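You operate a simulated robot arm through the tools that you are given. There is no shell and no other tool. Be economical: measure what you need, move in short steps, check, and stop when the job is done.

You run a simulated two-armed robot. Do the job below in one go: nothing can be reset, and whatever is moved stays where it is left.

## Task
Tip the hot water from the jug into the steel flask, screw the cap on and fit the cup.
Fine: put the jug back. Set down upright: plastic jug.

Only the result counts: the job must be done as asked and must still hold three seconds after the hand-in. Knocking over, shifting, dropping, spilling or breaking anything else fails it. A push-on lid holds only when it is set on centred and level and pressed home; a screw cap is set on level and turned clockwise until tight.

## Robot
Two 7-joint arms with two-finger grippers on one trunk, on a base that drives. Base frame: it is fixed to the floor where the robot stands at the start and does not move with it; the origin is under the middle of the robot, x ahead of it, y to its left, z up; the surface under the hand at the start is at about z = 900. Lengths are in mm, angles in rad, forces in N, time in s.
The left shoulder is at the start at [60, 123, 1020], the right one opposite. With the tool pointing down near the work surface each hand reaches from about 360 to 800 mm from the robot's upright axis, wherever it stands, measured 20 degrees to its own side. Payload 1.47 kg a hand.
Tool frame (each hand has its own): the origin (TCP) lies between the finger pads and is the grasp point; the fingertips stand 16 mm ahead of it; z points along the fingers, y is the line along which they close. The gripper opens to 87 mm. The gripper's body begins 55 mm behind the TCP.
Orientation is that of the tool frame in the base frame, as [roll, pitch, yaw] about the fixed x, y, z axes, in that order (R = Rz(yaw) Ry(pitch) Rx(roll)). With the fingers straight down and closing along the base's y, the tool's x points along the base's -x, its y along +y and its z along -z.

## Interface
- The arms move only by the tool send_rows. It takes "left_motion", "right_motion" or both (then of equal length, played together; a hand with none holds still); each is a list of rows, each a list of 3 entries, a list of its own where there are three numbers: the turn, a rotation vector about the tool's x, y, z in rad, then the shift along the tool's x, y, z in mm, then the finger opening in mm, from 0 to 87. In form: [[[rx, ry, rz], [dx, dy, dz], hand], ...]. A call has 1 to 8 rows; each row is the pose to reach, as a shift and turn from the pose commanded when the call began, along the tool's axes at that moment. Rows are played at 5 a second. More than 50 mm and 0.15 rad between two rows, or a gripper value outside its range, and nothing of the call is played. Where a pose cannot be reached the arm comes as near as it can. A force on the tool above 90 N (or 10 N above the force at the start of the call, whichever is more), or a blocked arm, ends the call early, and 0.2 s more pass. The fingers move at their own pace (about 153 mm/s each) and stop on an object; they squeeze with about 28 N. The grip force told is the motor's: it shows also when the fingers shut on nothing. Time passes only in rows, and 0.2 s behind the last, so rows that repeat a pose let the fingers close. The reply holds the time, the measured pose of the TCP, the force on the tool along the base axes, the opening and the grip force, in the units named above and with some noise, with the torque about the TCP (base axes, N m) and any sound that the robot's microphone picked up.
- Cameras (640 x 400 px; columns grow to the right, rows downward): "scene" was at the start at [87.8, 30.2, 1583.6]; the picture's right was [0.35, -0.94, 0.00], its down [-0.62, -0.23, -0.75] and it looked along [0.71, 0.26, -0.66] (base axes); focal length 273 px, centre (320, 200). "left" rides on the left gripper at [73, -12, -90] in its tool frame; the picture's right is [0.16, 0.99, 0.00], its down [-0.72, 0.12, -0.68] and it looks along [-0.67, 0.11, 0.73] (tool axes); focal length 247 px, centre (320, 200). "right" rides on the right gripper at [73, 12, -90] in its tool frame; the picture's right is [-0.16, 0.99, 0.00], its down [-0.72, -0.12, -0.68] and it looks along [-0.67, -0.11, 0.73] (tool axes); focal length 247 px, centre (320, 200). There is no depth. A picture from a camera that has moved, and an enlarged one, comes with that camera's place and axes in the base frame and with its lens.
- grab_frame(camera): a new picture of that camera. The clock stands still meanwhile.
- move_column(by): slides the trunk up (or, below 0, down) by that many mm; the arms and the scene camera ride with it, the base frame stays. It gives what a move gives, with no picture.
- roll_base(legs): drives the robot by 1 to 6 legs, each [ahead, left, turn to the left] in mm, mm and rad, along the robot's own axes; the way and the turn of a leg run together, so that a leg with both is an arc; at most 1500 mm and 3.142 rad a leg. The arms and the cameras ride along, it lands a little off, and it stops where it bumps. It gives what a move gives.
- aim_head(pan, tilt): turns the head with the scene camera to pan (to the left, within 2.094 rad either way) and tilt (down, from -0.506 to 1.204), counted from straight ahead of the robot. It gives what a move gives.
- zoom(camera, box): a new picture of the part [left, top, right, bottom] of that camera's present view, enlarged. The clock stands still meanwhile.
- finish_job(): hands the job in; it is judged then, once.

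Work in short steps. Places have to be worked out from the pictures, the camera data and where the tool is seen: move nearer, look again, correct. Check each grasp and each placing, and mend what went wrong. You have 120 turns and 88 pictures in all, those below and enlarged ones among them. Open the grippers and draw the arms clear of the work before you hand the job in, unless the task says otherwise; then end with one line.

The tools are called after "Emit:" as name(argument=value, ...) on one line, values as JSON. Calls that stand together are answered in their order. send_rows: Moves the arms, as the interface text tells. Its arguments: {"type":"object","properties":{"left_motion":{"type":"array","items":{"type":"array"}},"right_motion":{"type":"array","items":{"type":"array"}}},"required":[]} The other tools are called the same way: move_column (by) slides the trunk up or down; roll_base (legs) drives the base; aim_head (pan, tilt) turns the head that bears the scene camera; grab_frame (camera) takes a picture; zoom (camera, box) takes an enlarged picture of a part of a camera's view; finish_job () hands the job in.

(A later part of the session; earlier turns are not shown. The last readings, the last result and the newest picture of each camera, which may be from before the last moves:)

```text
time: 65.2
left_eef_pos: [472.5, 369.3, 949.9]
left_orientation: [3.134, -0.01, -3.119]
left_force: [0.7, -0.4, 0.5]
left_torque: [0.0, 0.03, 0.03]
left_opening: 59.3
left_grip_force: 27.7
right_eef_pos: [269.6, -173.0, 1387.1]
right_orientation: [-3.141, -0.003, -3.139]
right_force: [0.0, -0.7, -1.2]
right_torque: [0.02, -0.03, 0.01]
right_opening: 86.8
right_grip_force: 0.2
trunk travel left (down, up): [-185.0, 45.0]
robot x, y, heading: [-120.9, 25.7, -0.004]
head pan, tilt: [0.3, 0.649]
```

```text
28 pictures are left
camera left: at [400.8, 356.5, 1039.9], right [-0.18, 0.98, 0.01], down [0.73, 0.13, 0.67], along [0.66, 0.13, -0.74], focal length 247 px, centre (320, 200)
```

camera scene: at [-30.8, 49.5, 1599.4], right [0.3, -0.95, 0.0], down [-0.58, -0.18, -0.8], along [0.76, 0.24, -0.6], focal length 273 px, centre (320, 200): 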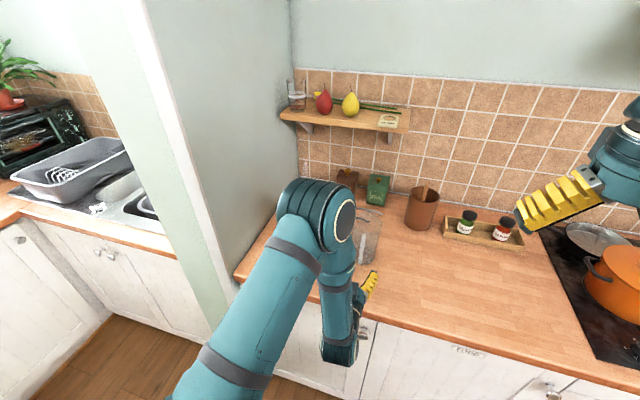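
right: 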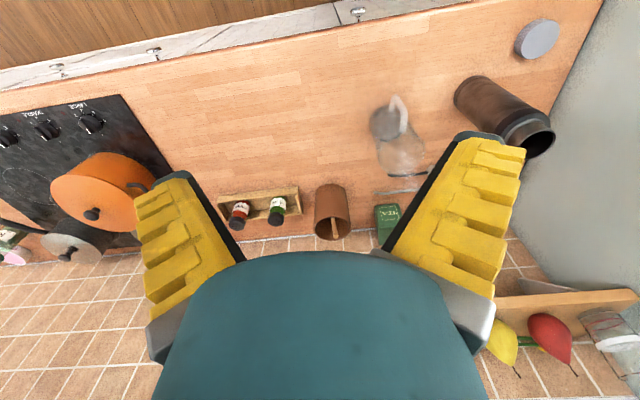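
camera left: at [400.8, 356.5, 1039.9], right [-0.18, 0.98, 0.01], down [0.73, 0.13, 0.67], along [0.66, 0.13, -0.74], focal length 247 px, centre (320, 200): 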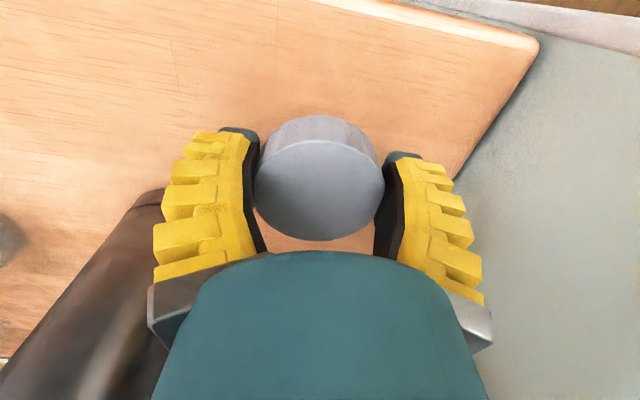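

Cap held level (59 mm). I lift it straight up above the flask height and then move over the flask.

Emit:
send_rows(left_motion=[[[0, 0, 0], [0, 0, -45], 50], [[0, 0, 0], [0, 0, -92], 50], [[0, 0, 0], [0, 0, -140], 50], [[0, 0, 0], [0, 0, -188], 50], [[0, 0, 0], [0, 0, -235], 50], [[0, 0, 0], [-22, -24, -250], 50], [[0, 0, 0], [-52, -56, -250], 50], [[0, 0, 0], [-75, -80, -250], 50]])

Emit:
zoom(camera="scene", box=[230, 150, 350, 250])

Emit:
grab_frame(camera="left")

```text
time: 67.0
left_eef_pos: [552.3, 287.9, 1199.1]
left_orientation: [3.133, -0.012, -3.118]
left_force: [0.3, 0.4, 0.4]
left_torque: [0.0, 0.04, 0.03]
left_opening: 59.5
left_grip_force: 28.0
right_eef_pos: [271.6, -171.9, 1387.4]
right_orientation: [3.141, -0.002, -3.139]
right_force: [1.2, -0.2, -0.3]
right_torque: [0.03, 0.01, 0.0]
right_opening: 87.0
right_grip_force: 0.0
trunk travel left (down, up): [-185.0, 45.0]
robot x, y, heading: [-120.2, 22.5, 0.006]
head pan, tilt: [0.3, 0.649]
```

```text
4.00 times, centred on (290, 200) of scene
camera zoom: at [-28.8, 48.7, 1599.2], right [0.3, -0.95, 0.0], down [-0.58, -0.18, -0.8], along [0.76, 0.24, -0.61], focal length 1092 px, centre (440, 200)
```

zoom: 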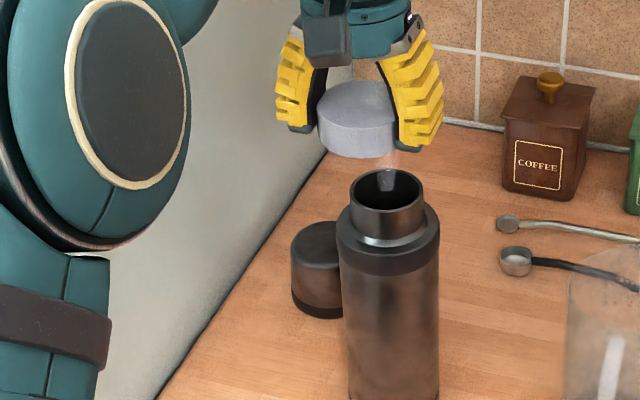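

```text
26 pictures are left
camera left: at [480.6, 274.1, 1289.2], right [-0.18, 0.98, 0.01], down [0.73, 0.13, 0.67], along [0.66, 0.13, -0.74], focal length 247 px, centre (320, 200)
```

left: 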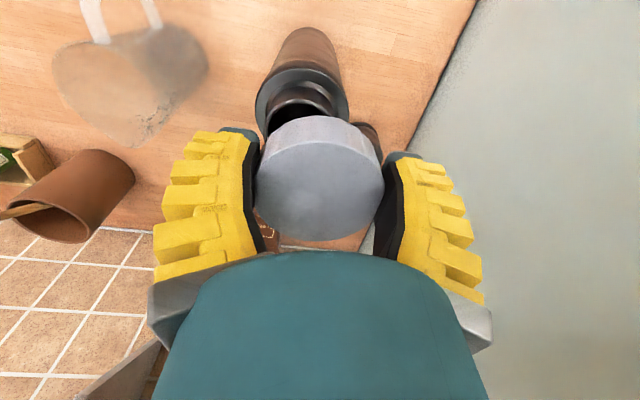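

Cap position in the scene view agrees with the arm reading, so the mouth is ≈14 mm ahead and 14 mm right of the cap. I centre it and lower to ~10 mm above the neck.

Emit:
send_rows(left_motion=[[[0, 0, 0], [-6, -7, 0], 50], [[0, 0, 0], [-12.4, -14.2, 0], 50], [[0, 0, 0], [-12.4, -14.2, 22], 50], [[0, 0, 0], [-12.4, -14.2, 40], 50]])

Emit:
zoom(camera="scene", box=[265, 170, 325, 220])

```text
time: 68.0
left_eef_pos: [563.2, 273.9, 1159.3]
left_orientation: [3.134, -0.01, -3.118]
left_force: [0.3, 0.2, 0.3]
left_torque: [0.02, 0.03, 0.0]
left_opening: 59.3
left_grip_force: 28.0
right_eef_pos: [270.2, -171.3, 1386.9]
right_orientation: [-3.141, -0.003, -3.136]
right_force: [0.9, -1.3, 0.1]
right_torque: [-0.02, -0.02, -0.02]
right_opening: 87.0
right_grip_force: 0.0
trunk travel left (down, up): [-185.0, 45.0]
robot x, y, heading: [-121.2, 23.7, 0.0]
head pan, tilt: [0.3, 0.649]
```

```text
8.00 times, centred on (295, 195) of scene
camera zoom: at [-29.5, 49.4, 1599.3], right [0.3, -0.95, 0.0], down [-0.58, -0.18, -0.8], along [0.76, 0.24, -0.6], focal length 2185 px, centre (520, 240)
```

zoom: 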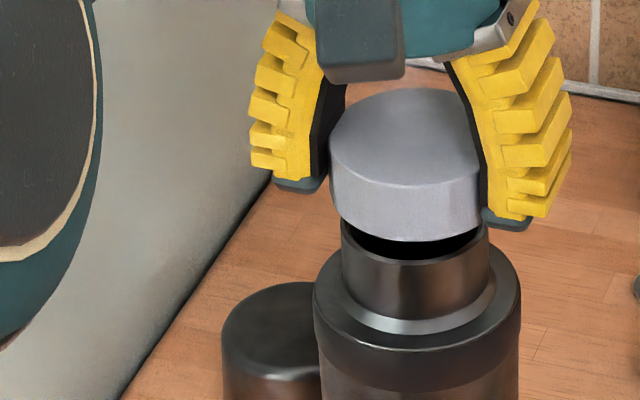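

The cap is ~3.4 mm left and ~2 mm short of the neck axis. I correct and lower onto the neck gently.

Emit:
send_rows(left_motion=[[[0, 0, 0], [-2.8, -2.7, 0], 50], [[0, 0, 0], [-2.8, -2.7, 6], 50], [[0, 0, 0], [-2.8, -2.7, 10], 50], [[0, 0, 0], [-2.8, -2.7, 13], 50], [[0, 0, 0], [-2.8, -2.7, 15], 50], [[0, 0, 0], [-2.8, -2.7, 17], 50]])

Emit:
zoom(camera="scene", box=[265, 170, 325, 220])

```text
time: 69.3
left_eef_pos: [567.2, 271.1, 1143.1]
left_orientation: [3.133, -0.008, -3.121]
left_force: [-0.3, -0.9, 11.5]
left_torque: [0.01, 0.2, 0.03]
left_opening: 61.4
left_grip_force: 28.4
right_eef_pos: [267.9, -173.2, 1387.1]
right_orientation: [3.141, 0.0, -3.137]
right_force: [0.2, -0.7, 0.4]
right_torque: [-0.01, 0.02, -0.01]
right_opening: 87.0
right_grip_force: 0.0
trunk travel left (down, up): [-185.0, 45.0]
robot x, y, heading: [-123.2, 23.1, 0.008]
head pan, tilt: [0.3, 0.649]
```

```text
8.00 times, centred on (295, 195) of scene
camera zoom: at [-30.8, 48.8, 1599.5], right [0.3, -0.95, 0.0], down [-0.58, -0.18, -0.8], along [0.76, 0.24, -0.6], focal length 2185 px, centre (520, 240)
```

zoom: 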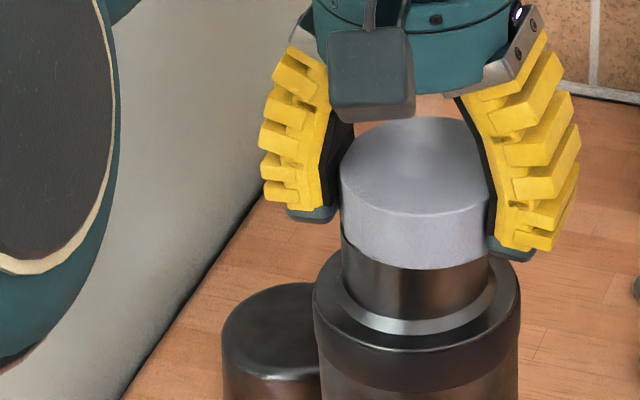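

Contact shows the load on the robot-side edge (torque), so the cap is a bit too far forward. I lift a little, shift 2.5 mm back and lower again.

Emit:
send_rows(left_motion=[[[0, 0, 0], [0, 0, -5], 50], [[0, 0, 0], [2.5, 0, -5], 50], [[0, 0, 0], [2.5, 0, -2], 50], [[0, 0, 0], [2.5, 0, 0], 50]])

Emit:
grab_frame(camera="left")

```text
time: 70.3
left_eef_pos: [564.2, 272.7, 1143.2]
left_orientation: [3.132, -0.007, -3.118]
left_force: [-1.7, -0.3, 10.1]
left_torque: [0.11, 0.21, 0.02]
left_opening: 61.5
left_grip_force: 27.7
right_eef_pos: [268.9, -172.9, 1388.0]
right_orientation: [-3.142, -0.001, -3.139]
right_force: [0.1, 0.5, 0.5]
right_torque: [-0.01, 0.01, 0.0]
right_opening: 86.8
right_grip_force: 0.1
trunk travel left (down, up): [-185.0, 45.0]
robot x, y, heading: [-122.2, 22.2, 0.004]
head pan, tilt: [0.3, 0.649]
```

```text
23 pictures are left
camera left: at [491.4, 259.9, 1233.1], right [-0.18, 0.98, 0.01], down [0.73, 0.13, 0.68], along [0.66, 0.13, -0.74], focal length 247 px, centre (320, 200)
```

left: 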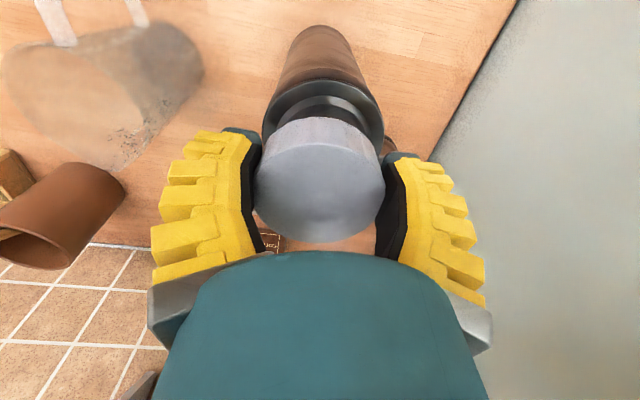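

The finger hid the cap's right edge, so I over-corrected to the right; contact is on the left/robot side too. I lift, shift 1.8 mm left and 1 mm back, and lower again.

Emit:
send_rows(left_motion=[[[0, 0, 0], [0, 0, -5], 50], [[0, 0, 0], [1, 1.8, -5], 50], [[0, 0, 0], [1, 1.8, -1], 50], [[0, 0, 0], [1, 1.8, 1], 50], [[0, 0, 0], [1, 1.8, 2], 50]])

Emit:
zoom(camera="scene", box=[265, 170, 325, 220])

```text
time: 71.5
left_eef_pos: [563.3, 273.1, 1139.6]
left_orientation: [3.133, -0.011, -3.119]
left_force: [-0.1, 0.0, -0.4]
left_torque: [-0.01, 0.0, 0.02]
left_opening: 59.6
left_grip_force: 28.2
right_eef_pos: [269.9, -172.5, 1388.3]
right_orientation: [3.141, -0.003, -3.138]
right_force: [-0.8, 1.0, 0.0]
right_torque: [0.0, 0.01, -0.03]
right_opening: 86.9
right_grip_force: 0.1
trunk travel left (down, up): [-185.0, 45.0]
robot x, y, heading: [-120.9, 24.4, 0.002]
head pan, tilt: [0.3, 0.649]
```

```text
8.00 times, centred on (295, 195) of scene
camera zoom: at [-29.6, 49.4, 1599.3], right [0.3, -0.95, 0.0], down [-0.58, -0.18, -0.8], along [0.76, 0.24, -0.6], focal length 2185 px, centre (520, 240)
```

zoom: 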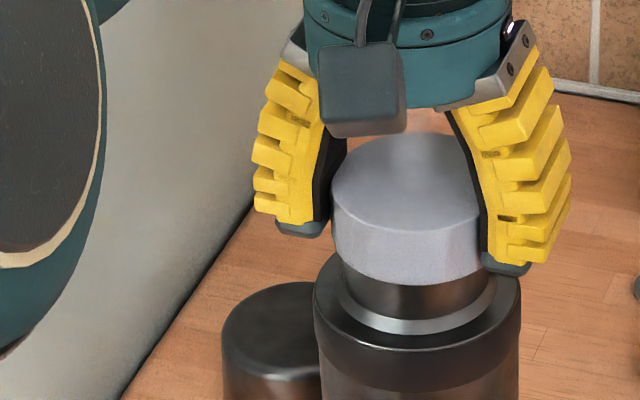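

It slipped over the neck with no force. I continue down until it seats on the thread.

Emit:
send_rows(left_motion=[[[0, 0, 0], [0, 0, 2], 50], [[0, 0, 0], [0, 0, 4], 50], [[0, 0, 0], [0, 0, 6], 50], [[0, 0, 0], [0, 0, 8], 50], [[0, 0, 0], [0, 0, 10], 50], [[0, 0, 0], [0, 0, 12], 50]])

```text
time: 73.0
left_eef_pos: [564.6, 274.2, 1127.3]
left_orientation: [3.132, -0.011, -3.118]
left_force: [-0.2, 0.9, -1.5]
left_torque: [0.01, -0.08, -0.03]
left_opening: 59.4
left_grip_force: 28.2
right_eef_pos: [270.4, -172.1, 1388.2]
right_orientation: [-3.141, -0.002, -3.138]
right_force: [0.1, -0.1, 0.2]
right_torque: [0.02, 0.01, 0.02]
right_opening: 87.0
right_grip_force: 0.1
trunk travel left (down, up): [-185.0, 45.0]
robot x, y, heading: [-122.3, 22.2, 0.004]
head pan, tilt: [0.3, 0.649]
```

Still free; a few more millimetres.

Emit:
send_rows(left_motion=[[[0, 0, 0], [0, 0, 1.5], 50], [[0, 0, 0], [0, 0, 3], 50], [[0, 0, 0], [0, 0, 4.5], 50]])

Emit:
zoom(camera="scene", box=[265, 170, 325, 220])

```text
time: 73.8
left_eef_pos: [563.6, 275.8, 1124.7]
left_orientation: [3.134, -0.006, -3.117]
left_force: [0.4, 4.0, 16.7]
left_torque: [0.13, -0.03, 0.03]
left_opening: 61.9
left_grip_force: 28.1
right_eef_pos: [268.6, -172.1, 1387.3]
right_orientation: [-3.142, 0.001, -3.139]
right_force: [0.2, 0.8, 0.6]
right_torque: [0.0, -0.02, -0.04]
right_opening: 87.0
right_grip_force: 0.0
trunk travel left (down, up): [-185.0, 45.0]
robot x, y, heading: [-118.2, 22.9, 0.004]
head pan, tilt: [0.3, 0.649]
```

```text
8.00 times, centred on (295, 195) of scene
camera zoom: at [-31.5, 49.3, 1599.6], right [0.3, -0.95, 0.0], down [-0.58, -0.18, -0.8], along [0.76, 0.24, -0.6], focal length 2185 px, centre (520, 240)
```

zoom: 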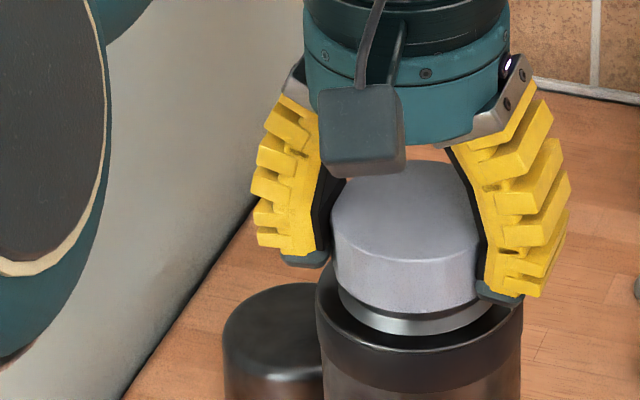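

Seated with ≈17 N. Now I turn clockwise (about +tool z), keeping light pressure and rotating about the cap's centre.

Emit:
send_rows(left_motion=[[[0, 0, 0.12], [0, 0.4, 0], 50], [[0, 0, 0.24], [-0.1, 0.7, 0], 50], [[0, 0, 0.36], [-0.2, 1, 0], 50], [[0, 0, 0.48], [-0.3, 1.4, 0.2], 50], [[0, 0, 0.6], [-0.5, 1.7, 0.3], 50], [[0, 0, 0.72], [-0.7, 2, 0.4], 50], [[0, 0, 0.84], [-1, 2.2, 0.5], 50], [[0, 0, 0.96], [-1.2, 2.4, 0.6], 50]])

Emit:
zoom(camera="scene", box=[265, 170, 325, 220])

```text
time: 75.5
left_eef_pos: [563.4, 276.7, 1124.1]
left_orientation: [-3.14, -0.011, 2.201]
left_force: [1.4, 4.0, 16.7]
left_torque: [0.24, -0.09, 0.04]
left_opening: 61.7
left_grip_force: 27.8
right_eef_pos: [269.1, -171.6, 1386.6]
right_orientation: [3.141, 0.0, -3.137]
right_force: [0.4, 0.2, -0.2]
right_torque: [-0.03, -0.02, 0.0]
right_opening: 87.0
right_grip_force: 0.0
trunk travel left (down, up): [-185.0, 45.0]
robot x, y, heading: [-124.0, 24.0, 0.001]
head pan, tilt: [0.3, 0.649]
```

```text
8.00 times, centred on (295, 195) of scene
camera zoom: at [-31.2, 49.3, 1599.4], right [0.3, -0.95, 0.0], down [-0.58, -0.18, -0.8], along [0.76, 0.24, -0.6], focal length 2185 px, centre (520, 240)
```

zoom: 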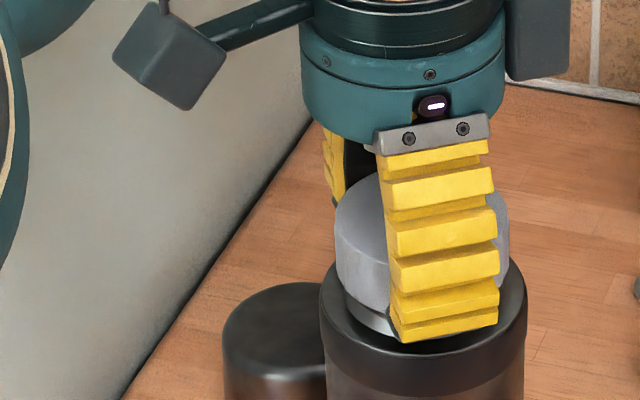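

The turn goes freely (z-torque ≈0.04). I continue turning clockwise.

Emit:
send_rows(left_motion=[[[0, 0, 0.12], [0, 0.3, 0], 50], [[0, 0, 0.24], [-0.1, 0.7, 0], 50], [[0, 0, 0.36], [-0.2, 1, 0.1], 50], [[0, 0, 0.48], [-0.3, 1.4, 0.2], 50], [[0, 0, 0.6], [-0.5, 1.7, 0.3], 50], [[0, 0, 0.72], [-0.7, 2, 0.4], 50], [[0, 0, 0.84], [-1, 2.2, 0.5], 50], [[0, 0, 0.96], [-1.2, 2.4, 0.6], 50]])

```text
time: 77.3
left_eef_pos: [566.4, 275.8, 1122.9]
left_orientation: [-3.131, -0.003, 1.242]
left_force: [3.6, 3.2, 13.1]
left_torque: [0.19, -0.26, 0.03]
left_opening: 61.2
left_grip_force: 27.9
right_eef_pos: [269.0, -172.5, 1386.8]
right_orientation: [3.14, 0.001, -3.139]
right_force: [-0.9, -0.3, 0.4]
right_torque: [0.0, 0.0, 0.02]
right_opening: 87.0
right_grip_force: 0.1
trunk travel left (down, up): [-185.0, 45.0]
robot x, y, heading: [-122.1, 25.1, 0.005]
head pan, tilt: [0.3, 0.649]
```

Still turning freely; I keep going.

Emit:
send_rows(left_motion=[[[0, 0, 0.12], [0, 0.3, 0], 50], [[0, 0, 0.24], [-0.1, 0.7, 0.1], 50], [[0, 0, 0.36], [-0.2, 1, 0.2], 50], [[0, 0, 0.48], [-0.3, 1.4, 0.3], 50], [[0, 0, 0.6], [-0.5, 1.7, 0.4], 50], [[0, 0, 0.72], [-0.7, 2, 0.5], 50], [[0, 0, 0.84], [-1, 2.2, 0.6], 50], [[0, 0, 0.96], [-1.2, 2.4, 0.8], 50]])

Emit:
zoom(camera="scene", box=[265, 170, 325, 220])

```text
time: 79.2
left_eef_pos: [567.4, 273.8, 1121.8]
left_orientation: [-3.133, 0.007, 0.283]
left_force: [3.9, -1.7, 12.5]
left_torque: [-0.12, -0.35, 0.03]
left_opening: 61.5
left_grip_force: 28.3
right_eef_pos: [268.1, -173.1, 1387.6]
right_orientation: [3.141, -0.002, -3.139]
right_force: [0.8, -0.5, 0.8]
right_torque: [0.02, 0.02, 0.0]
right_opening: 87.1
right_grip_force: 0.1
trunk travel left (down, up): [-185.0, 45.0]
robot x, y, heading: [-122.1, 25.1, 0.001]
head pan, tilt: [0.3, 0.649]
```

```text
8.00 times, centred on (295, 195) of scene
camera zoom: at [-30.5, 48.7, 1599.4], right [0.3, -0.95, 0.0], down [-0.58, -0.18, -0.8], along [0.76, 0.24, -0.6], focal length 2185 px, centre (520, 240)
```

zoom: 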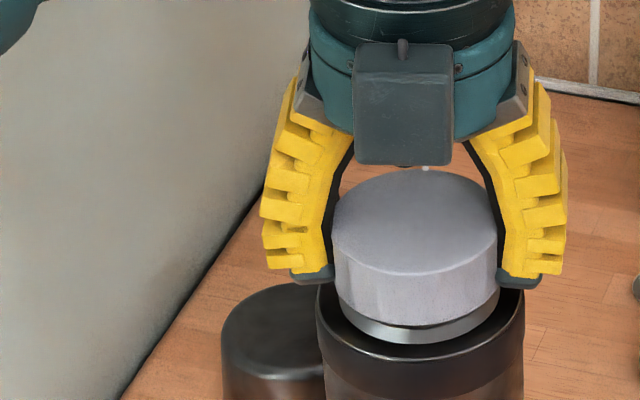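

The load sits on one side, so the cap may be slightly cocked in the fingers. I release it, let it settle, and lift the hand a bit to look.

Emit:
send_rows(left_motion=[[[0, 0, 0], [0, 0, -1], 64], [[0, 0, 0], [0, 0, -1], 75], [[0, 0, 0], [0, 0, -1], 87], [[0, 0, 0], [0, 0, -30], 87], [[0, 0, 0], [0, 0, -70], 87]])

Emit:
zoom(camera="scene", box=[265, 170, 325, 220])

```text
time: 80.3
left_eef_pos: [568.5, 272.7, 1190.6]
left_orientation: [-3.131, 0.009, 0.285]
left_force: [-0.1, -0.4, -0.5]
left_torque: [-0.03, 0.02, 0.0]
left_opening: 86.9
left_grip_force: 0.1
right_eef_pos: [269.4, -173.1, 1387.8]
right_orientation: [3.141, -0.003, -3.138]
right_force: [0.4, 0.4, 0.0]
right_torque: [0.0, -0.01, 0.01]
right_opening: 87.1
right_grip_force: 0.0
trunk travel left (down, up): [-185.0, 45.0]
robot x, y, heading: [-118.5, 20.4, 0.006]
head pan, tilt: [0.3, 0.649]
```

```text
8.00 times, centred on (295, 195) of scene
camera zoom: at [-30.3, 49.0, 1599.4], right [0.3, -0.95, 0.0], down [-0.58, -0.18, -0.8], along [0.76, 0.24, -0.6], focal length 2185 px, centre (520, 240)
```

zoom: 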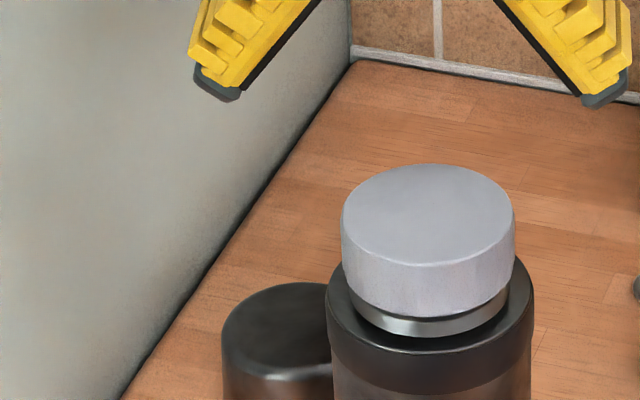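

I zoom closer to judge whether the cap is level.

Emit:
zoom(camera="scene", box=[290, 185, 320, 215])

```text
13.33 times, centred on (305, 200) of scene
camera zoom: at [-30.3, 49.0, 1599.4], right [0.3, -0.95, 0.0], down [-0.58, -0.18, -0.8], along [0.76, 0.24, -0.6], focal length 3641 px, centre (520, 200)
```

zoom: 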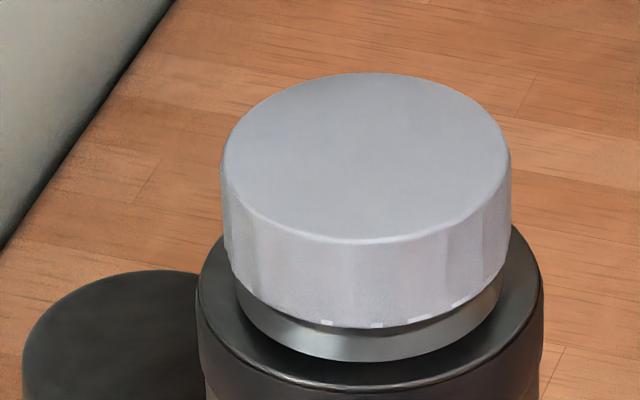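

Cap looks essentially level and nearly down on the neck ring, but not proven tight; the flask shifted ~4 mm on release. I take the wrist view to recentre before regripping.

Emit:
grab_frame(camera="left")

```text
16 pictures are left
camera left: at [635.1, 306.2, 1279.4], right [0.43, -0.9, -0.01], down [-0.65, -0.32, 0.68], along [-0.62, -0.29, -0.73], focal length 247 px, centre (320, 200)
```

left: 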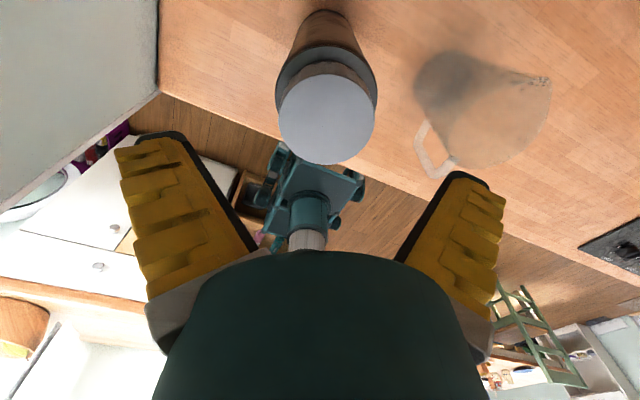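

In the tool frame the cap's centre is at about (+4.5, +3.7) mm. I recentre, go down, and regrip.

Emit:
send_rows(left_motion=[[[0, 0, 0], [4.5, 3.7, 0], 87], [[0, 0, 0], [4.5, 3.7, 30], 87], [[0, 0, 0], [4.5, 3.7, 55], 87], [[0, 0, 0], [4.5, 3.7, 67], 87], [[0, 0, 0], [4.5, 3.7, 67], 65], [[0, 0, 0], [4.5, 3.7, 67], 50], [[0, 0, 0], [4.5, 3.7, 67], 50]])

```text
time: 82.0
left_eef_pos: [574.4, 273.2, 1122.0]
left_orientation: [-3.132, 0.011, 0.285]
left_force: [0.2, 0.8, -5.3]
left_torque: [-0.01, -0.06, -0.02]
left_opening: 60.3
left_grip_force: 27.5
right_eef_pos: [270.9, -171.6, 1387.6]
right_orientation: [-3.141, -0.002, -3.137]
right_force: [-0.9, 0.5, 0.6]
right_torque: [0.01, 0.03, -0.01]
right_opening: 86.7
right_grip_force: 0.1
trunk travel left (down, up): [-185.0, 45.0]
robot x, y, heading: [-120.9, 20.9, 0.001]
head pan, tilt: [0.3, 0.649]
```

Gripped evenly; the cap pulls on the hand rather than lifting, so the thread is engaged. I turn further clockwise.

Emit:
send_rows(left_motion=[[[0, 0, 0.12], [0, 0, 0.1], 50], [[0, 0, 0.24], [0, 0, 0.2], 50], [[0, 0, 0.36], [0, 0, 0.3], 50], [[0, 0, 0.48], [0, 0, 0.4], 50], [[0, 0, 0.6], [0, 0, 0.5], 50], [[0, 0, 0.72], [0, 0, 0.6], 50], [[0, 0, 0.84], [0, 0, 0.7], 50], [[0, 0, 0.96], [0, 0, 0.8], 50]])

```text
time: 83.8
left_eef_pos: [511.7, 274.5, 1112.0]
left_orientation: [3.027, -0.06, -0.444]
left_force: [1.8, 5.6, 31.5]
left_torque: [0.99, -0.95, 0.08]
left_opening: 73.3
left_grip_force: 11.6
left hand out of reach, approached as far as the arm can: row 5, 6, 7, 8
right_eef_pos: [264.2, -169.6, 1389.3]
right_orientation: [-3.14, 0.003, -3.135]
right_force: [-0.8, 0.3, 1.2]
right_torque: [-0.06, -0.08, 0.04]
right_opening: 87.0
right_grip_force: 0.1
trunk travel left (down, up): [-185.0, 45.0]
robot x, y, heading: [-122.4, 22.1, 0.002]
head pan, tilt: [0.3, 0.649]
```

The wrist hit its limit and the hand was pulled aside. I look at once before moving anything.

Emit:
grab_frame(camera="scene")

```text
15 pictures are left
camera scene: at [-36.6, 52.0, 1600.1], right [0.3, -0.95, 0.0], down [-0.57, -0.18, -0.8], along [0.76, 0.24, -0.6], focal length 273 px, centre (320, 200)
```

scene: 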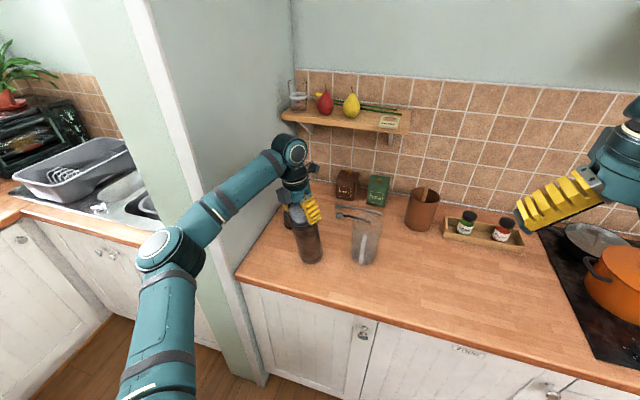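

Emit:
zoom(camera="scene", box=[260, 180, 350, 270])

```text
4.44 times, centred on (305, 225) of scene
camera zoom: at [-36.6, 52.0, 1600.1], right [0.3, -0.95, 0.0], down [-0.57, -0.18, -0.8], along [0.76, 0.24, -0.6], focal length 1214 px, centre (387, 89)
```

zoom: 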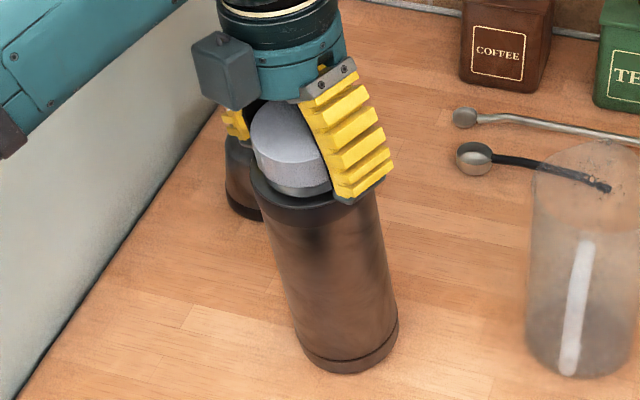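

The flask is leaning ~9° toward the robot, still held and capped. I gently bring the top back upright, undoing the hand's tilt and easing off the wrist limit.

Emit:
send_rows(left_motion=[[[0.023, -0.012, -0.06], [5, 0, 0], 65], [[0.046, -0.024, -0.12], [10, 0, 0], 65], [[0.069, -0.036, -0.18], [15, 0, 0], 65], [[0.092, -0.048, -0.24], [20, 0, 0], 65], [[0.115, -0.06, -0.3], [25, 0, 0], 65]])

Emit:
zoom(camera="scene", box=[260, 180, 350, 270])

```text
time: 85.0
left_eef_pos: [539.5, 259.0, 1107.2]
left_orientation: [3.136, 0.03, -0.147]
left_force: [1.4, 0.6, 1.9]
left_torque: [0.08, 0.06, 0.05]
left_opening: 67.8
left_grip_force: 27.9
right_eef_pos: [269.2, -170.9, 1387.4]
right_orientation: [-3.14, -0.003, -3.139]
right_force: [0.6, -0.1, 0.1]
right_torque: [0.01, 0.0, -0.01]
right_opening: 86.9
right_grip_force: 0.1
trunk travel left (down, up): [-185.0, 45.0]
robot x, y, heading: [-121.3, 19.1, 0.007]
head pan, tilt: [0.3, 0.649]
```

```text
4.44 times, centred on (305, 225) of scene
camera zoom: at [-29.6, 48.9, 1599.3], right [0.3, -0.95, 0.0], down [-0.58, -0.18, -0.8], along [0.76, 0.24, -0.6], focal length 1214 px, centre (387, 89)
```

zoom: 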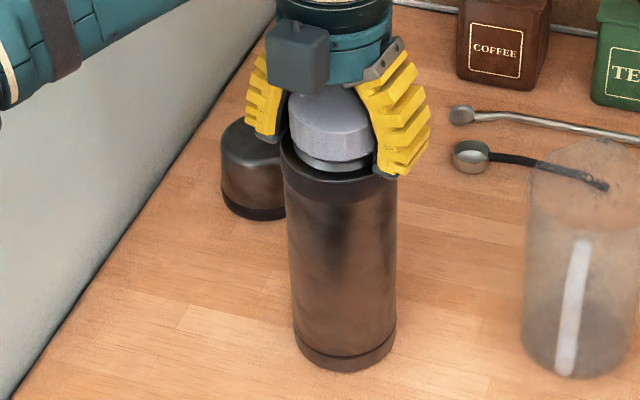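

The flask is upright again at ≈(540,258). I open, rise clear, and check the cap.

Emit:
send_rows(left_motion=[[[0, 0, 0], [0, 0, 0], 72], [[0, 0, 0], [0, 0, 0], 78], [[0, 0, 0], [0, 0, 0], 87], [[0, 0, 0], [0, 0, 0], 87], [[0, 0, 0], [0, 0, -30], 87], [[0, 0, 0], [0, 0, -75], 87]])

Emit:
zoom(camera="scene", box=[280, 190, 325, 220])

```text
time: 86.3
left_eef_pos: [539.6, 260.1, 1182.8]
left_orientation: [3.14, 0.03, -0.15]
left_force: [0.2, 0.2, -0.7]
left_torque: [0.0, 0.03, 0.0]
left_opening: 86.8
left_grip_force: 0.1
right_eef_pos: [269.1, -172.5, 1387.5]
right_orientation: [3.141, -0.003, -3.138]
right_force: [-0.4, -0.8, 0.2]
right_torque: [0.02, 0.0, -0.01]
right_opening: 86.7
right_grip_force: 0.1
trunk travel left (down, up): [-185.0, 45.0]
robot x, y, heading: [-120.3, 17.8, 0.004]
head pan, tilt: [0.3, 0.649]
```

```text
13.33 times, centred on (302, 205) of scene
camera zoom: at [-30.5, 48.5, 1599.4], right [0.3, -0.95, 0.0], down [-0.58, -0.18, -0.8], along [0.76, 0.24, -0.6], focal length 3641 px, centre (553, 133)
```

zoom: 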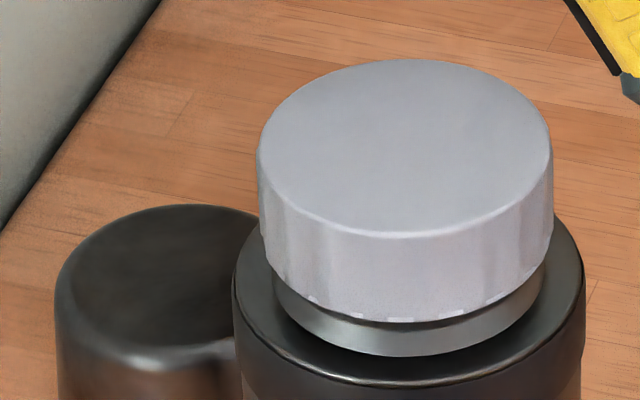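

Flask stands upright with cap on. I unwind the wrist counter-clockwise in the air to regain turning range.

Emit:
send_rows(left_motion=[[[0, 0, -0.14], [0, 0, 0], 87], [[0, 0, -0.28], [0, 0, 0], 87], [[0, 0, -0.42], [0, 0, 0], 87], [[0, 0, -0.56], [0, 0, 0], 87], [[0, 0, -0.7], [0, 0, 0], 87], [[0, 0, -0.84], [0, 0, 0], 87], [[0, 0, -0.98], [0, 0, 0], 87], [[0, 0, -1.12], [0, 0, 0], 87]])

Emit:
send_rows(left_motion=[[[0, 0, -0.14], [0, 0, 0], 87], [[0, 0, -0.28], [0, 0, 0], 87], [[0, 0, -0.42], [0, 0, 0], 87], [[0, 0, -0.56], [0, 0, 0], 87], [[0, 0, -0.7], [0, 0, 0], 87], [[0, 0, -0.84], [0, 0, 0], 87], [[0, 0, -0.98], [0, 0, 0], 87], [[0, 0, -1.12], [0, 0, 0], 87]])

Emit:
send_rows(left_motion=[[[0, 0, -0.14], [0, 0, 0], 87], [[0, 0, -0.28], [0, 0, 0], 87], [[0, 0, -0.42], [0, 0, 0], 87], [[0, 0, -0.56], [0, 0, 0], 87], [[0, 0, -0.7], [0, 0, 0], 87], [[0, 0, -0.84], [0, 0, 0], 87], [[0, 0, -0.98], [0, 0, 0], 87], [[0, 0, -1.08], [0, 0, 0], 87]])

Emit:
grab_frame(camera="left")

```text
time: 88.2
left_eef_pos: [541.4, 259.5, 1183.5]
left_orientation: [-3.115, 0.017, 0.974]
left_force: [-0.4, -0.2, -0.2]
left_torque: [-0.02, -0.05, -0.03]
left_opening: 86.9
left_grip_force: 0.0
right_eef_pos: [269.7, -172.7, 1386.7]
right_orientation: [3.141, -0.002, -3.138]
right_force: [-0.2, 0.0, -0.1]
right_torque: [0.01, -0.02, 0.01]
right_opening: 87.1
right_grip_force: 0.0
trunk travel left (down, up): [-185.0, 45.0]
robot x, y, heading: [-123.9, 21.5, 0.003]
head pan, tilt: [0.3, 0.649]
```

```text
time: 90.0
left_eef_pos: [540.5, 260.5, 1183.7]
left_orientation: [-3.117, -0.016, 2.091]
left_force: [-0.1, -0.6, -0.4]
left_torque: [-0.01, -0.02, 0.0]
left_opening: 87.1
left_grip_force: 0.0
right_eef_pos: [269.3, -172.2, 1387.3]
right_orientation: [3.14, -0.001, -3.137]
right_force: [-0.4, 0.5, 1.0]
right_torque: [0.04, -0.01, -0.01]
right_opening: 87.4
right_grip_force: 0.1
trunk travel left (down, up): [-185.0, 45.0]
robot x, y, heading: [-120.5, 20.2, 0.005]
head pan, tilt: [0.3, 0.649]
```

```text
time: 91.8
left_eef_pos: [541.7, 261.1, 1182.5]
left_orientation: [3.139, -0.029, -3.11]
left_force: [0.0, 0.1, 0.5]
left_torque: [0.0, 0.05, 0.02]
left_opening: 86.8
left_grip_force: 0.1
right_eef_pos: [270.9, -170.8, 1386.5]
right_orientation: [3.141, -0.001, -3.138]
right_force: [-0.1, -0.1, -0.3]
right_torque: [-0.03, -0.01, 0.02]
right_opening: 86.9
right_grip_force: 0.0
trunk travel left (down, up): [-185.0, 45.0]
robot x, y, heading: [-118.2, 20.0, 0.006]
head pan, tilt: [0.3, 0.649]
```

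```text
11 pictures are left
camera left: at [470.4, 247.9, 1273.0], right [-0.19, 0.98, 0.01], down [0.74, 0.14, 0.66], along [0.65, 0.13, -0.75], focal length 247 px, centre (320, 200)
```

left: 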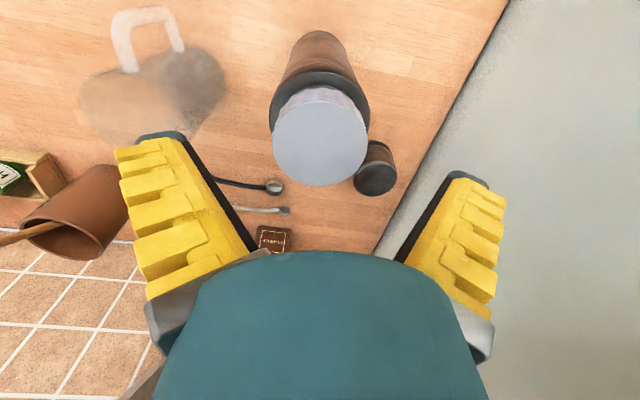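

Cap is at (−3.4, 0) in the tool frame, top z≈1132. I level the hand, recentre, go down and grip again.

Emit:
send_rows(left_motion=[[[0, -0.029, 0], [-3.7, 0, 5], 87], [[0, -0.029, 0], [-3.7, 0, 30], 87], [[0, -0.029, 0], [-3.7, 0, 50], 87], [[0, -0.029, 0], [-3.7, 0, 59.5], 87], [[0, -0.029, 0], [-3.7, 0, 59.5], 65], [[0, -0.029, 0], [-3.7, 0, 59.5], 45], [[0, -0.029, 0], [-3.7, 0, 59.5], 45]])

```text
time: 93.3
left_eef_pos: [542.6, 261.3, 1122.9]
left_orientation: [3.141, -0.002, -3.113]
left_force: [0.0, -0.5, -4.7]
left_torque: [-0.01, 0.05, -0.03]
left_opening: 61.2
left_grip_force: 28.2
right_eef_pos: [271.1, -172.9, 1387.0]
right_orientation: [3.142, -0.002, -3.138]
right_force: [-0.4, 0.3, 0.3]
right_torque: [-0.01, -0.02, 0.03]
right_opening: 86.9
right_grip_force: 0.1
trunk travel left (down, up): [-185.0, 45.0]
robot x, y, heading: [-121.5, 22.1, 0.001]
head pan, tilt: [0.3, 0.649]
```

Gripped well centred. I turn clockwise again and watch the torque.

Emit:
send_rows(left_motion=[[[0, 0, 0.12], [0, 0, 0.2], 45], [[0, 0, 0.24], [0, 0, 0.4], 45], [[0, 0, 0.36], [0, 0, 0.5], 45], [[0, 0, 0.48], [0, 0, 0.6], 45], [[0, 0, 0.6], [0, 0, 0.7], 45], [[0, 0, 0.72], [0, 0, 0.8], 45], [[0, 0, 0.84], [0, 0, 0.9], 45], [[0, 0, 0.96], [0, 0, 1.0], 45]])

Emit:
send_rows(left_motion=[[[0, 0, 0.12], [0, 0, 0.1], 45], [[0, 0, 0.24], [0, 0, 0.2], 45], [[0, 0, 0.36], [0, 0, 0.3], 45], [[0, 0, 0.48], [0, 0, 0.4], 45], [[0, 0, 0.6], [0, 0, 0.5], 45], [[0, 0, 0.72], [0, 0, 0.6], 45], [[0, 0, 0.84], [0, 0, 0.7], 45], [[0, 0, 0.96], [0, 0, 0.8], 45]])

```text
time: 95.2
left_eef_pos: [542.4, 261.0, 1121.4]
left_orientation: [3.141, -0.004, 2.209]
left_force: [0.2, 1.0, -3.3]
left_torque: [0.05, -0.04, 0.06]
left_opening: 61.4
left_grip_force: 28.1
right_eef_pos: [270.2, -172.3, 1387.2]
right_orientation: [-3.141, -0.002, -3.139]
right_force: [0.4, 0.1, -0.9]
right_torque: [0.02, -0.01, 0.01]
right_opening: 87.0
right_grip_force: 0.0
trunk travel left (down, up): [-185.0, 45.0]
robot x, y, heading: [-123.8, 21.8, 0.001]
head pan, tilt: [0.3, 0.649]
```

```text
time: 97.0
left_eef_pos: [543.1, 259.6, 1121.7]
left_orientation: [-3.138, -0.001, 1.247]
left_force: [1.5, 0.9, 0.4]
left_torque: [0.05, -0.23, -0.01]
left_opening: 61.6
left_grip_force: 27.9
right_eef_pos: [270.2, -171.0, 1386.8]
right_orientation: [-3.142, -0.002, -3.138]
right_force: [0.2, 0.6, -0.8]
right_torque: [0.02, -0.02, 0.02]
right_opening: 87.0
right_grip_force: 0.0
trunk travel left (down, up): [-185.0, 45.0]
robot x, y, heading: [-119.8, 20.5, 0.005]
head pan, tilt: [0.3, 0.649]
```

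The z-torque stays near zero; the flask may be spinning along. I check the cap's height over the ring and the flask's texture.

Emit:
zoom(camera="scene", box=[275, 185, 335, 275])

```text
4.44 times, centred on (305, 230) of scene
camera zoom: at [-29.5, 49.5, 1599.3], right [0.3, -0.95, 0.0], down [-0.58, -0.18, -0.8], along [0.76, 0.24, -0.6], focal length 1214 px, centre (387, 67)
```

zoom: 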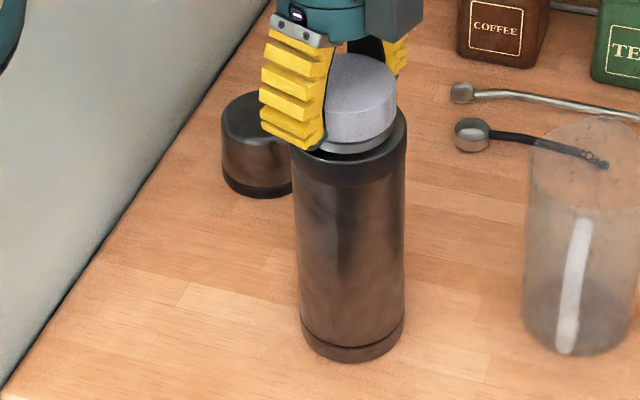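

I press down a few mm to increase the flask's grip on the counter, then continue turning.

Emit:
send_rows(left_motion=[[[0, 0, 0], [0, 0, 1], 45], [[0, 0, 0], [0, 0, 2], 45], [[0, 0, 0], [0, 0, 2.5], 45]])

Emit:
send_rows(left_motion=[[[0, 0, 0.12], [0, 0, 0], 45], [[0, 0, 0.24], [0, 0, 0], 45], [[0, 0, 0.36], [0, 0, 0.1], 45], [[0, 0, 0.48], [0, 0, 0.2], 45]])

Emit:
send_rows(left_motion=[[[0, 0, 0.12], [0, 0, 0], 45], [[0, 0, 0.24], [0, 0, 0], 45], [[0, 0, 0.36], [0, 0, 0.1], 45], [[0, 0, 0.44], [0, 0, 0.2], 45]])

```text
time: 97.8
left_eef_pos: [543.0, 259.6, 1119.7]
left_orientation: [3.14, -0.003, 1.252]
left_force: [2.7, 1.9, 11.6]
left_torque: [-0.09, -0.22, 0.01]
left_opening: 61.7
left_grip_force: 28.3
right_eef_pos: [269.2, -172.0, 1387.4]
right_orientation: [-3.141, -0.002, -3.137]
right_force: [-0.8, 0.0, -0.3]
right_torque: [-0.04, 0.0, -0.03]
right_opening: 86.8
right_grip_force: 0.1
trunk travel left (down, up): [-185.0, 45.0]
robot x, y, heading: [-123.3, 20.8, 0.001]
head pan, tilt: [0.3, 0.649]
```

```text
time: 98.8
left_eef_pos: [540.9, 259.2, 1119.0]
left_orientation: [-3.14, -0.001, 0.768]
left_force: [6.6, -1.5, 20.4]
left_torque: [-0.26, -0.43, 0.05]
left_opening: 62.5
left_grip_force: 27.9
right_eef_pos: [268.3, -173.5, 1386.7]
right_orientation: [3.141, 0.0, -3.139]
right_force: [-0.8, 0.3, -1.0]
right_torque: [-0.04, -0.01, 0.03]
right_opening: 86.8
right_grip_force: 0.0
trunk travel left (down, up): [-185.0, 45.0]
robot x, y, heading: [-119.1, 21.3, 0.002]
head pan, tilt: [0.3, 0.649]
```

```text
time: 99.8
left_eef_pos: [540.9, 259.3, 1119.1]
left_orientation: [-3.139, 0.001, 0.327]
left_force: [5.2, -3.3, 21.3]
left_torque: [-0.51, -0.38, 0.07]
left_opening: 62.4
left_grip_force: 28.1
right_eef_pos: [267.9, -174.1, 1387.5]
right_orientation: [3.14, 0.0, -3.136]
right_force: [0.5, 0.1, -0.3]
right_torque: [0.0, 0.0, 0.0]
right_opening: 87.1
right_grip_force: 0.0
trunk travel left (down, up): [-185.0, 45.0]
robot x, y, heading: [-120.9, 24.4, 0.004]
head pan, tilt: [0.3, 0.649]
```

Fingertips were bearing on the flask's shoulder, so I grip higher this time: open, rise 8 mm, unwind in place around the cap, and regrip.

Emit:
send_rows(left_motion=[[[0, 0, 0], [0, 0, -2], 70], [[0, 0, 0], [0, 0, -4], 80], [[0, 0, 0], [0, 0, -8], 87], [[0, 0, 0], [0, 0, -8], 87]])

Emit:
send_rows(left_motion=[[[0, 0, -0.14], [0, 0, 0], 87], [[0, 0, -0.28], [0, 0, 0], 87], [[0, 0, -0.42], [0, 0, 0], 87], [[0, 0, -0.56], [0, 0, 0], 87], [[0, 0, -0.7], [0, 0, 0], 87], [[0, 0, -0.84], [0, 0, 0], 87], [[0, 0, -0.98], [0, 0, 0], 87], [[0, 0, -1.12], [0, 0, 0], 87]])

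Emit:
send_rows(left_motion=[[[0, 0, -0.14], [0, 0, 0], 87], [[0, 0, -0.28], [0, 0, 0], 87], [[0, 0, -0.42], [0, 0, 0], 87], [[0, 0, -0.56], [0, 0, 0], 87], [[0, 0, -0.7], [0, 0, 0], 87], [[0, 0, -0.84], [0, 0, 0], 87], [[0, 0, -0.98], [0, 0, 0], 87], [[0, 0, -1.12], [0, 0, 0], 87]])

Emit:
send_rows(left_motion=[[[0, 0, -0.14], [0, 0, 0], 87], [[0, 0, -0.28], [0, 0, 0], 87], [[0, 0, -0.42], [0, 0, 0], 87], [[0, 0, -0.56], [0, 0, 0], 87], [[0, 0, -0.6], [0, 0, 0], 87]])

Emit:
grab_frame(camera="left")

```text
time: 100.8
left_eef_pos: [542.0, 259.6, 1124.9]
left_orientation: [-3.139, 0.002, 0.33]
left_force: [-1.2, -0.5, 0.6]
left_torque: [-0.04, 0.0, 0.0]
left_opening: 87.1
left_grip_force: 0.1
right_eef_pos: [269.2, -172.5, 1386.4]
right_orientation: [-3.141, -0.003, -3.138]
right_force: [0.4, 0.9, 0.6]
right_torque: [-0.02, 0.05, 0.0]
right_opening: 87.1
right_grip_force: 0.1
trunk travel left (down, up): [-185.0, 45.0]
robot x, y, heading: [-120.9, 23.6, -0.001]
head pan, tilt: [0.3, 0.649]
```

```text
time: 102.5
left_eef_pos: [543.0, 260.8, 1128.3]
left_orientation: [-3.14, -0.002, 1.452]
left_force: [-0.2, -0.1, 0.0]
left_torque: [-0.02, 0.02, -0.01]
left_opening: 87.0
left_grip_force: 0.1
right_eef_pos: [269.7, -171.5, 1387.9]
right_orientation: [3.14, -0.002, -3.137]
right_force: [0.4, 0.3, 0.6]
right_torque: [-0.04, -0.03, 0.0]
right_opening: 86.9
right_grip_force: 0.0
trunk travel left (down, up): [-185.0, 45.0]
robot x, y, heading: [-119.7, 21.8, 0.002]
head pan, tilt: [0.3, 0.649]
```

```text
time: 104.3
left_eef_pos: [541.4, 259.7, 1126.7]
left_orientation: [3.139, -0.003, 2.574]
left_force: [0.2, 0.0, -0.8]
left_torque: [0.0, 0.0, 0.0]
left_opening: 86.7
left_grip_force: 0.1
right_eef_pos: [271.0, -172.1, 1387.3]
right_orientation: [3.14, 0.0, -3.137]
right_force: [-0.6, 0.7, 0.1]
right_torque: [0.01, 0.01, 0.02]
right_opening: 87.0
right_grip_force: 0.1
trunk travel left (down, up): [-185.0, 45.0]
robot x, y, heading: [-120.6, 22.3, 0.009]
head pan, tilt: [0.3, 0.649]
```

```text
time: 105.5
left_eef_pos: [543.1, 259.5, 1125.3]
left_orientation: [3.14, -0.001, -3.11]
left_force: [0.1, 0.1, -0.4]
left_torque: [-0.02, -0.02, 0.01]
left_opening: 86.9
left_grip_force: 0.0
right_eef_pos: [269.5, -171.2, 1387.4]
right_orientation: [-3.14, -0.002, -3.139]
right_force: [0.0, -0.2, -0.4]
right_torque: [0.0, 0.0, 0.01]
right_opening: 86.7
right_grip_force: 0.1
trunk travel left (down, up): [-185.0, 45.0]
robot x, y, heading: [-123.2, 23.3, 0.004]
head pan, tilt: [0.3, 0.649]
```

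```text
9 pictures are left
camera left: at [469.5, 247.8, 1214.7], right [-0.19, 0.98, 0.0], down [0.72, 0.14, 0.68], along [0.67, 0.13, -0.73], focal length 247 px, centre (320, 200)
```

left: 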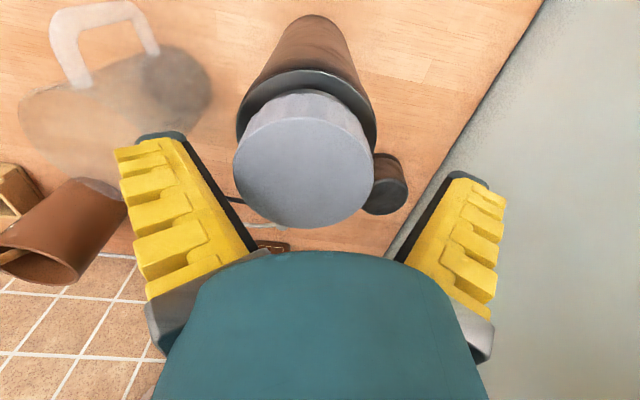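

The cap's top has come down (~5 mm lower than before), so it is screwing in; it sits at (+9, −9) in the tool frame. I recentre, grip, and turn with light pressure.

Emit:
send_rows(left_motion=[[[0, 0, 0], [5, -5, 0], 87], [[0, 0, 0], [9, -9, 0], 87], [[0, 0, 0], [9, -9, 0], 65], [[0, 0, 0], [9, -9, 0], 45], [[0, 0, 0], [9, -9, 0], 45], [[0, 0, 0], [9, -9, 1], 45], [[0, 0, 0], [9, -9, 1.5], 45]])

Emit:
send_rows(left_motion=[[[0, 0, 0.12], [0, 0, 0.1], 45], [[0, 0, 0.24], [0, 0, 0.2], 45], [[0, 0, 0.36], [0, 0, 0.3], 45], [[0, 0, 0.48], [0, 0, 0.4], 45]])

Emit:
send_rows(left_motion=[[[0, 0, 0.12], [0, 0, 0.1], 45], [[0, 0, 0.24], [0, 0, 0.2], 45], [[0, 0, 0.36], [0, 0, 0.3], 45], [[0, 0, 0.48], [0, 0, 0.4], 45]])

```text
time: 107.2
left_eef_pos: [533.9, 249.9, 1124.7]
left_orientation: [3.14, -0.001, -3.113]
left_force: [-0.8, -0.4, 0.6]
left_torque: [-0.05, 0.2, 0.04]
left_opening: 59.9
left_grip_force: 27.8
right_eef_pos: [269.5, -171.1, 1387.2]
right_orientation: [-3.141, 0.001, -3.138]
right_force: [-0.1, -0.5, 0.0]
right_torque: [0.0, 0.0, 0.0]
right_opening: 87.0
right_grip_force: 0.1
trunk travel left (down, up): [-185.0, 45.0]
robot x, y, heading: [-122.2, 18.8, 0.004]
head pan, tilt: [0.3, 0.649]
```

```text
time: 108.2
left_eef_pos: [534.9, 251.6, 1124.0]
left_orientation: [3.141, -0.001, 2.688]
left_force: [2.2, 1.7, 3.1]
left_torque: [-0.07, -0.33, 0.02]
left_opening: 60.3
left_grip_force: 27.6
right_eef_pos: [270.6, -172.2, 1387.3]
right_orientation: [3.142, -0.001, -3.138]
right_force: [-0.1, 0.3, -0.3]
right_torque: [0.02, -0.02, 0.01]
right_opening: 87.1
right_grip_force: 0.0
trunk travel left (down, up): [-185.0, 45.0]
robot x, y, heading: [-121.8, 18.9, 0.002]
head pan, tilt: [0.3, 0.649]
```

```text
time: 109.2
left_eef_pos: [532.1, 250.9, 1123.3]
left_orientation: [-3.142, -0.003, 2.209]
left_force: [0.3, -2.0, 4.3]
left_torque: [-0.21, -0.02, 0.08]
left_opening: 60.3
left_grip_force: 28.4
right_eef_pos: [269.4, -172.3, 1386.9]
right_orientation: [-3.141, -0.001, -3.139]
right_force: [1.3, -0.3, 0.6]
right_torque: [0.0, 0.01, -0.01]
right_opening: 87.1
right_grip_force: 0.1
trunk travel left (down, up): [-185.0, 45.0]
robot x, y, heading: [-118.8, 19.7, 0.009]
head pan, tilt: [0.3, 0.649]
```

Turning continues evenly; I add a bit more pressure and go on.

Emit:
send_rows(left_motion=[[[0, 0, 0.12], [0, 0, 0.5], 45], [[0, 0, 0.24], [0, 0, 0.9], 45], [[0, 0, 0.36], [0, 0, 1.1], 45], [[0, 0, 0.48], [0, 0, 1.3], 45]])

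Emit:
send_rows(left_motion=[[[0, 0, 0.12], [0, 0, 0.2], 45], [[0, 0, 0.24], [0, 0, 0.3], 45], [[0, 0, 0.36], [0, 0, 0.5], 45], [[0, 0, 0.48], [0, 0, 0.6], 45]])

Emit:
send_rows(left_motion=[[[0, 0, 0.12], [0, 0, 0.1], 45], [[0, 0, 0.24], [0, 0, 0.2], 45], [[0, 0, 0.36], [0, 0, 0.3], 45], [[0, 0, 0.48], [0, 0, 0.4], 45]])

Emit:
send_rows(left_motion=[[[0, 0, 0.12], [0, 0, 0.1], 45], [[0, 0, 0.24], [0, 0, 0.2], 45], [[0, 0, 0.36], [0, 0, 0.2], 45], [[0, 0, 0.42], [0, 0, 0.2], 45]])

```text
time: 110.2
left_eef_pos: [532.9, 250.8, 1122.4]
left_orientation: [3.141, -0.002, 1.728]
left_force: [-0.3, -0.5, 6.4]
left_torque: [-0.06, 0.11, 0.17]
left_opening: 61.0
left_grip_force: 27.9
right_eef_pos: [269.2, -171.6, 1387.3]
right_orientation: [-3.14, -0.003, -3.139]
right_force: [-0.2, 0.6, -0.3]
right_torque: [-0.01, 0.0, 0.0]
right_opening: 86.9
right_grip_force: 0.1
trunk travel left (down, up): [-185.0, 45.0]
robot x, y, heading: [-119.9, 23.8, -0.001]
head pan, tilt: [0.3, 0.649]
```

```text
time: 111.2
left_eef_pos: [532.4, 251.5, 1121.3]
left_orientation: [-3.139, -0.002, 1.247]
left_force: [0.3, -1.8, 10.9]
left_torque: [-0.05, 0.14, 0.16]
left_opening: 61.6
left_grip_force: 28.6
right_eef_pos: [268.8, -171.9, 1388.9]
right_orientation: [3.141, -0.001, -3.139]
right_force: [0.3, -0.8, 0.1]
right_torque: [-0.03, -0.01, 0.0]
right_opening: 87.0
right_grip_force: 0.0
trunk travel left (down, up): [-185.0, 45.0]
robot x, y, heading: [-121.5, 22.0, 0.006]
head pan, tilt: [0.3, 0.649]
```

```text
time: 112.2
left_eef_pos: [533.6, 252.0, 1122.5]
left_orientation: [-3.139, 0.0, 0.768]
left_force: [-0.2, 0.2, 11.1]
left_torque: [0.04, 0.1, 0.24]
left_opening: 61.5
left_grip_force: 27.9
right_eef_pos: [268.1, -171.9, 1387.0]
right_orientation: [-3.141, 0.0, -3.137]
right_force: [-0.7, -0.5, -0.5]
right_torque: [0.01, 0.02, 0.01]
right_opening: 87.1
right_grip_force: 0.1
trunk travel left (down, up): [-185.0, 45.0]
robot x, y, heading: [-122.4, 23.6, 0.005]
head pan, tilt: [0.3, 0.649]
```

```text
time: 113.2
left_eef_pos: [531.7, 251.8, 1122.8]
left_orientation: [-3.138, 0.0, 0.349]
left_force: [0.5, -0.8, 10.0]
left_torque: [0.06, 0.07, 0.23]
left_opening: 61.3
left_grip_force: 27.8
right_eef_pos: [268.3, -171.9, 1387.5]
right_orientation: [-3.141, 0.001, -3.139]
right_force: [-0.3, -0.3, -0.8]
right_torque: [0.04, 0.02, 0.01]
right_opening: 87.1
right_grip_force: 0.1
trunk travel left (down, up): [-185.0, 45.0]
robot x, y, heading: [-123.5, 21.1, 0.002]
head pan, tilt: [0.3, 0.649]
```

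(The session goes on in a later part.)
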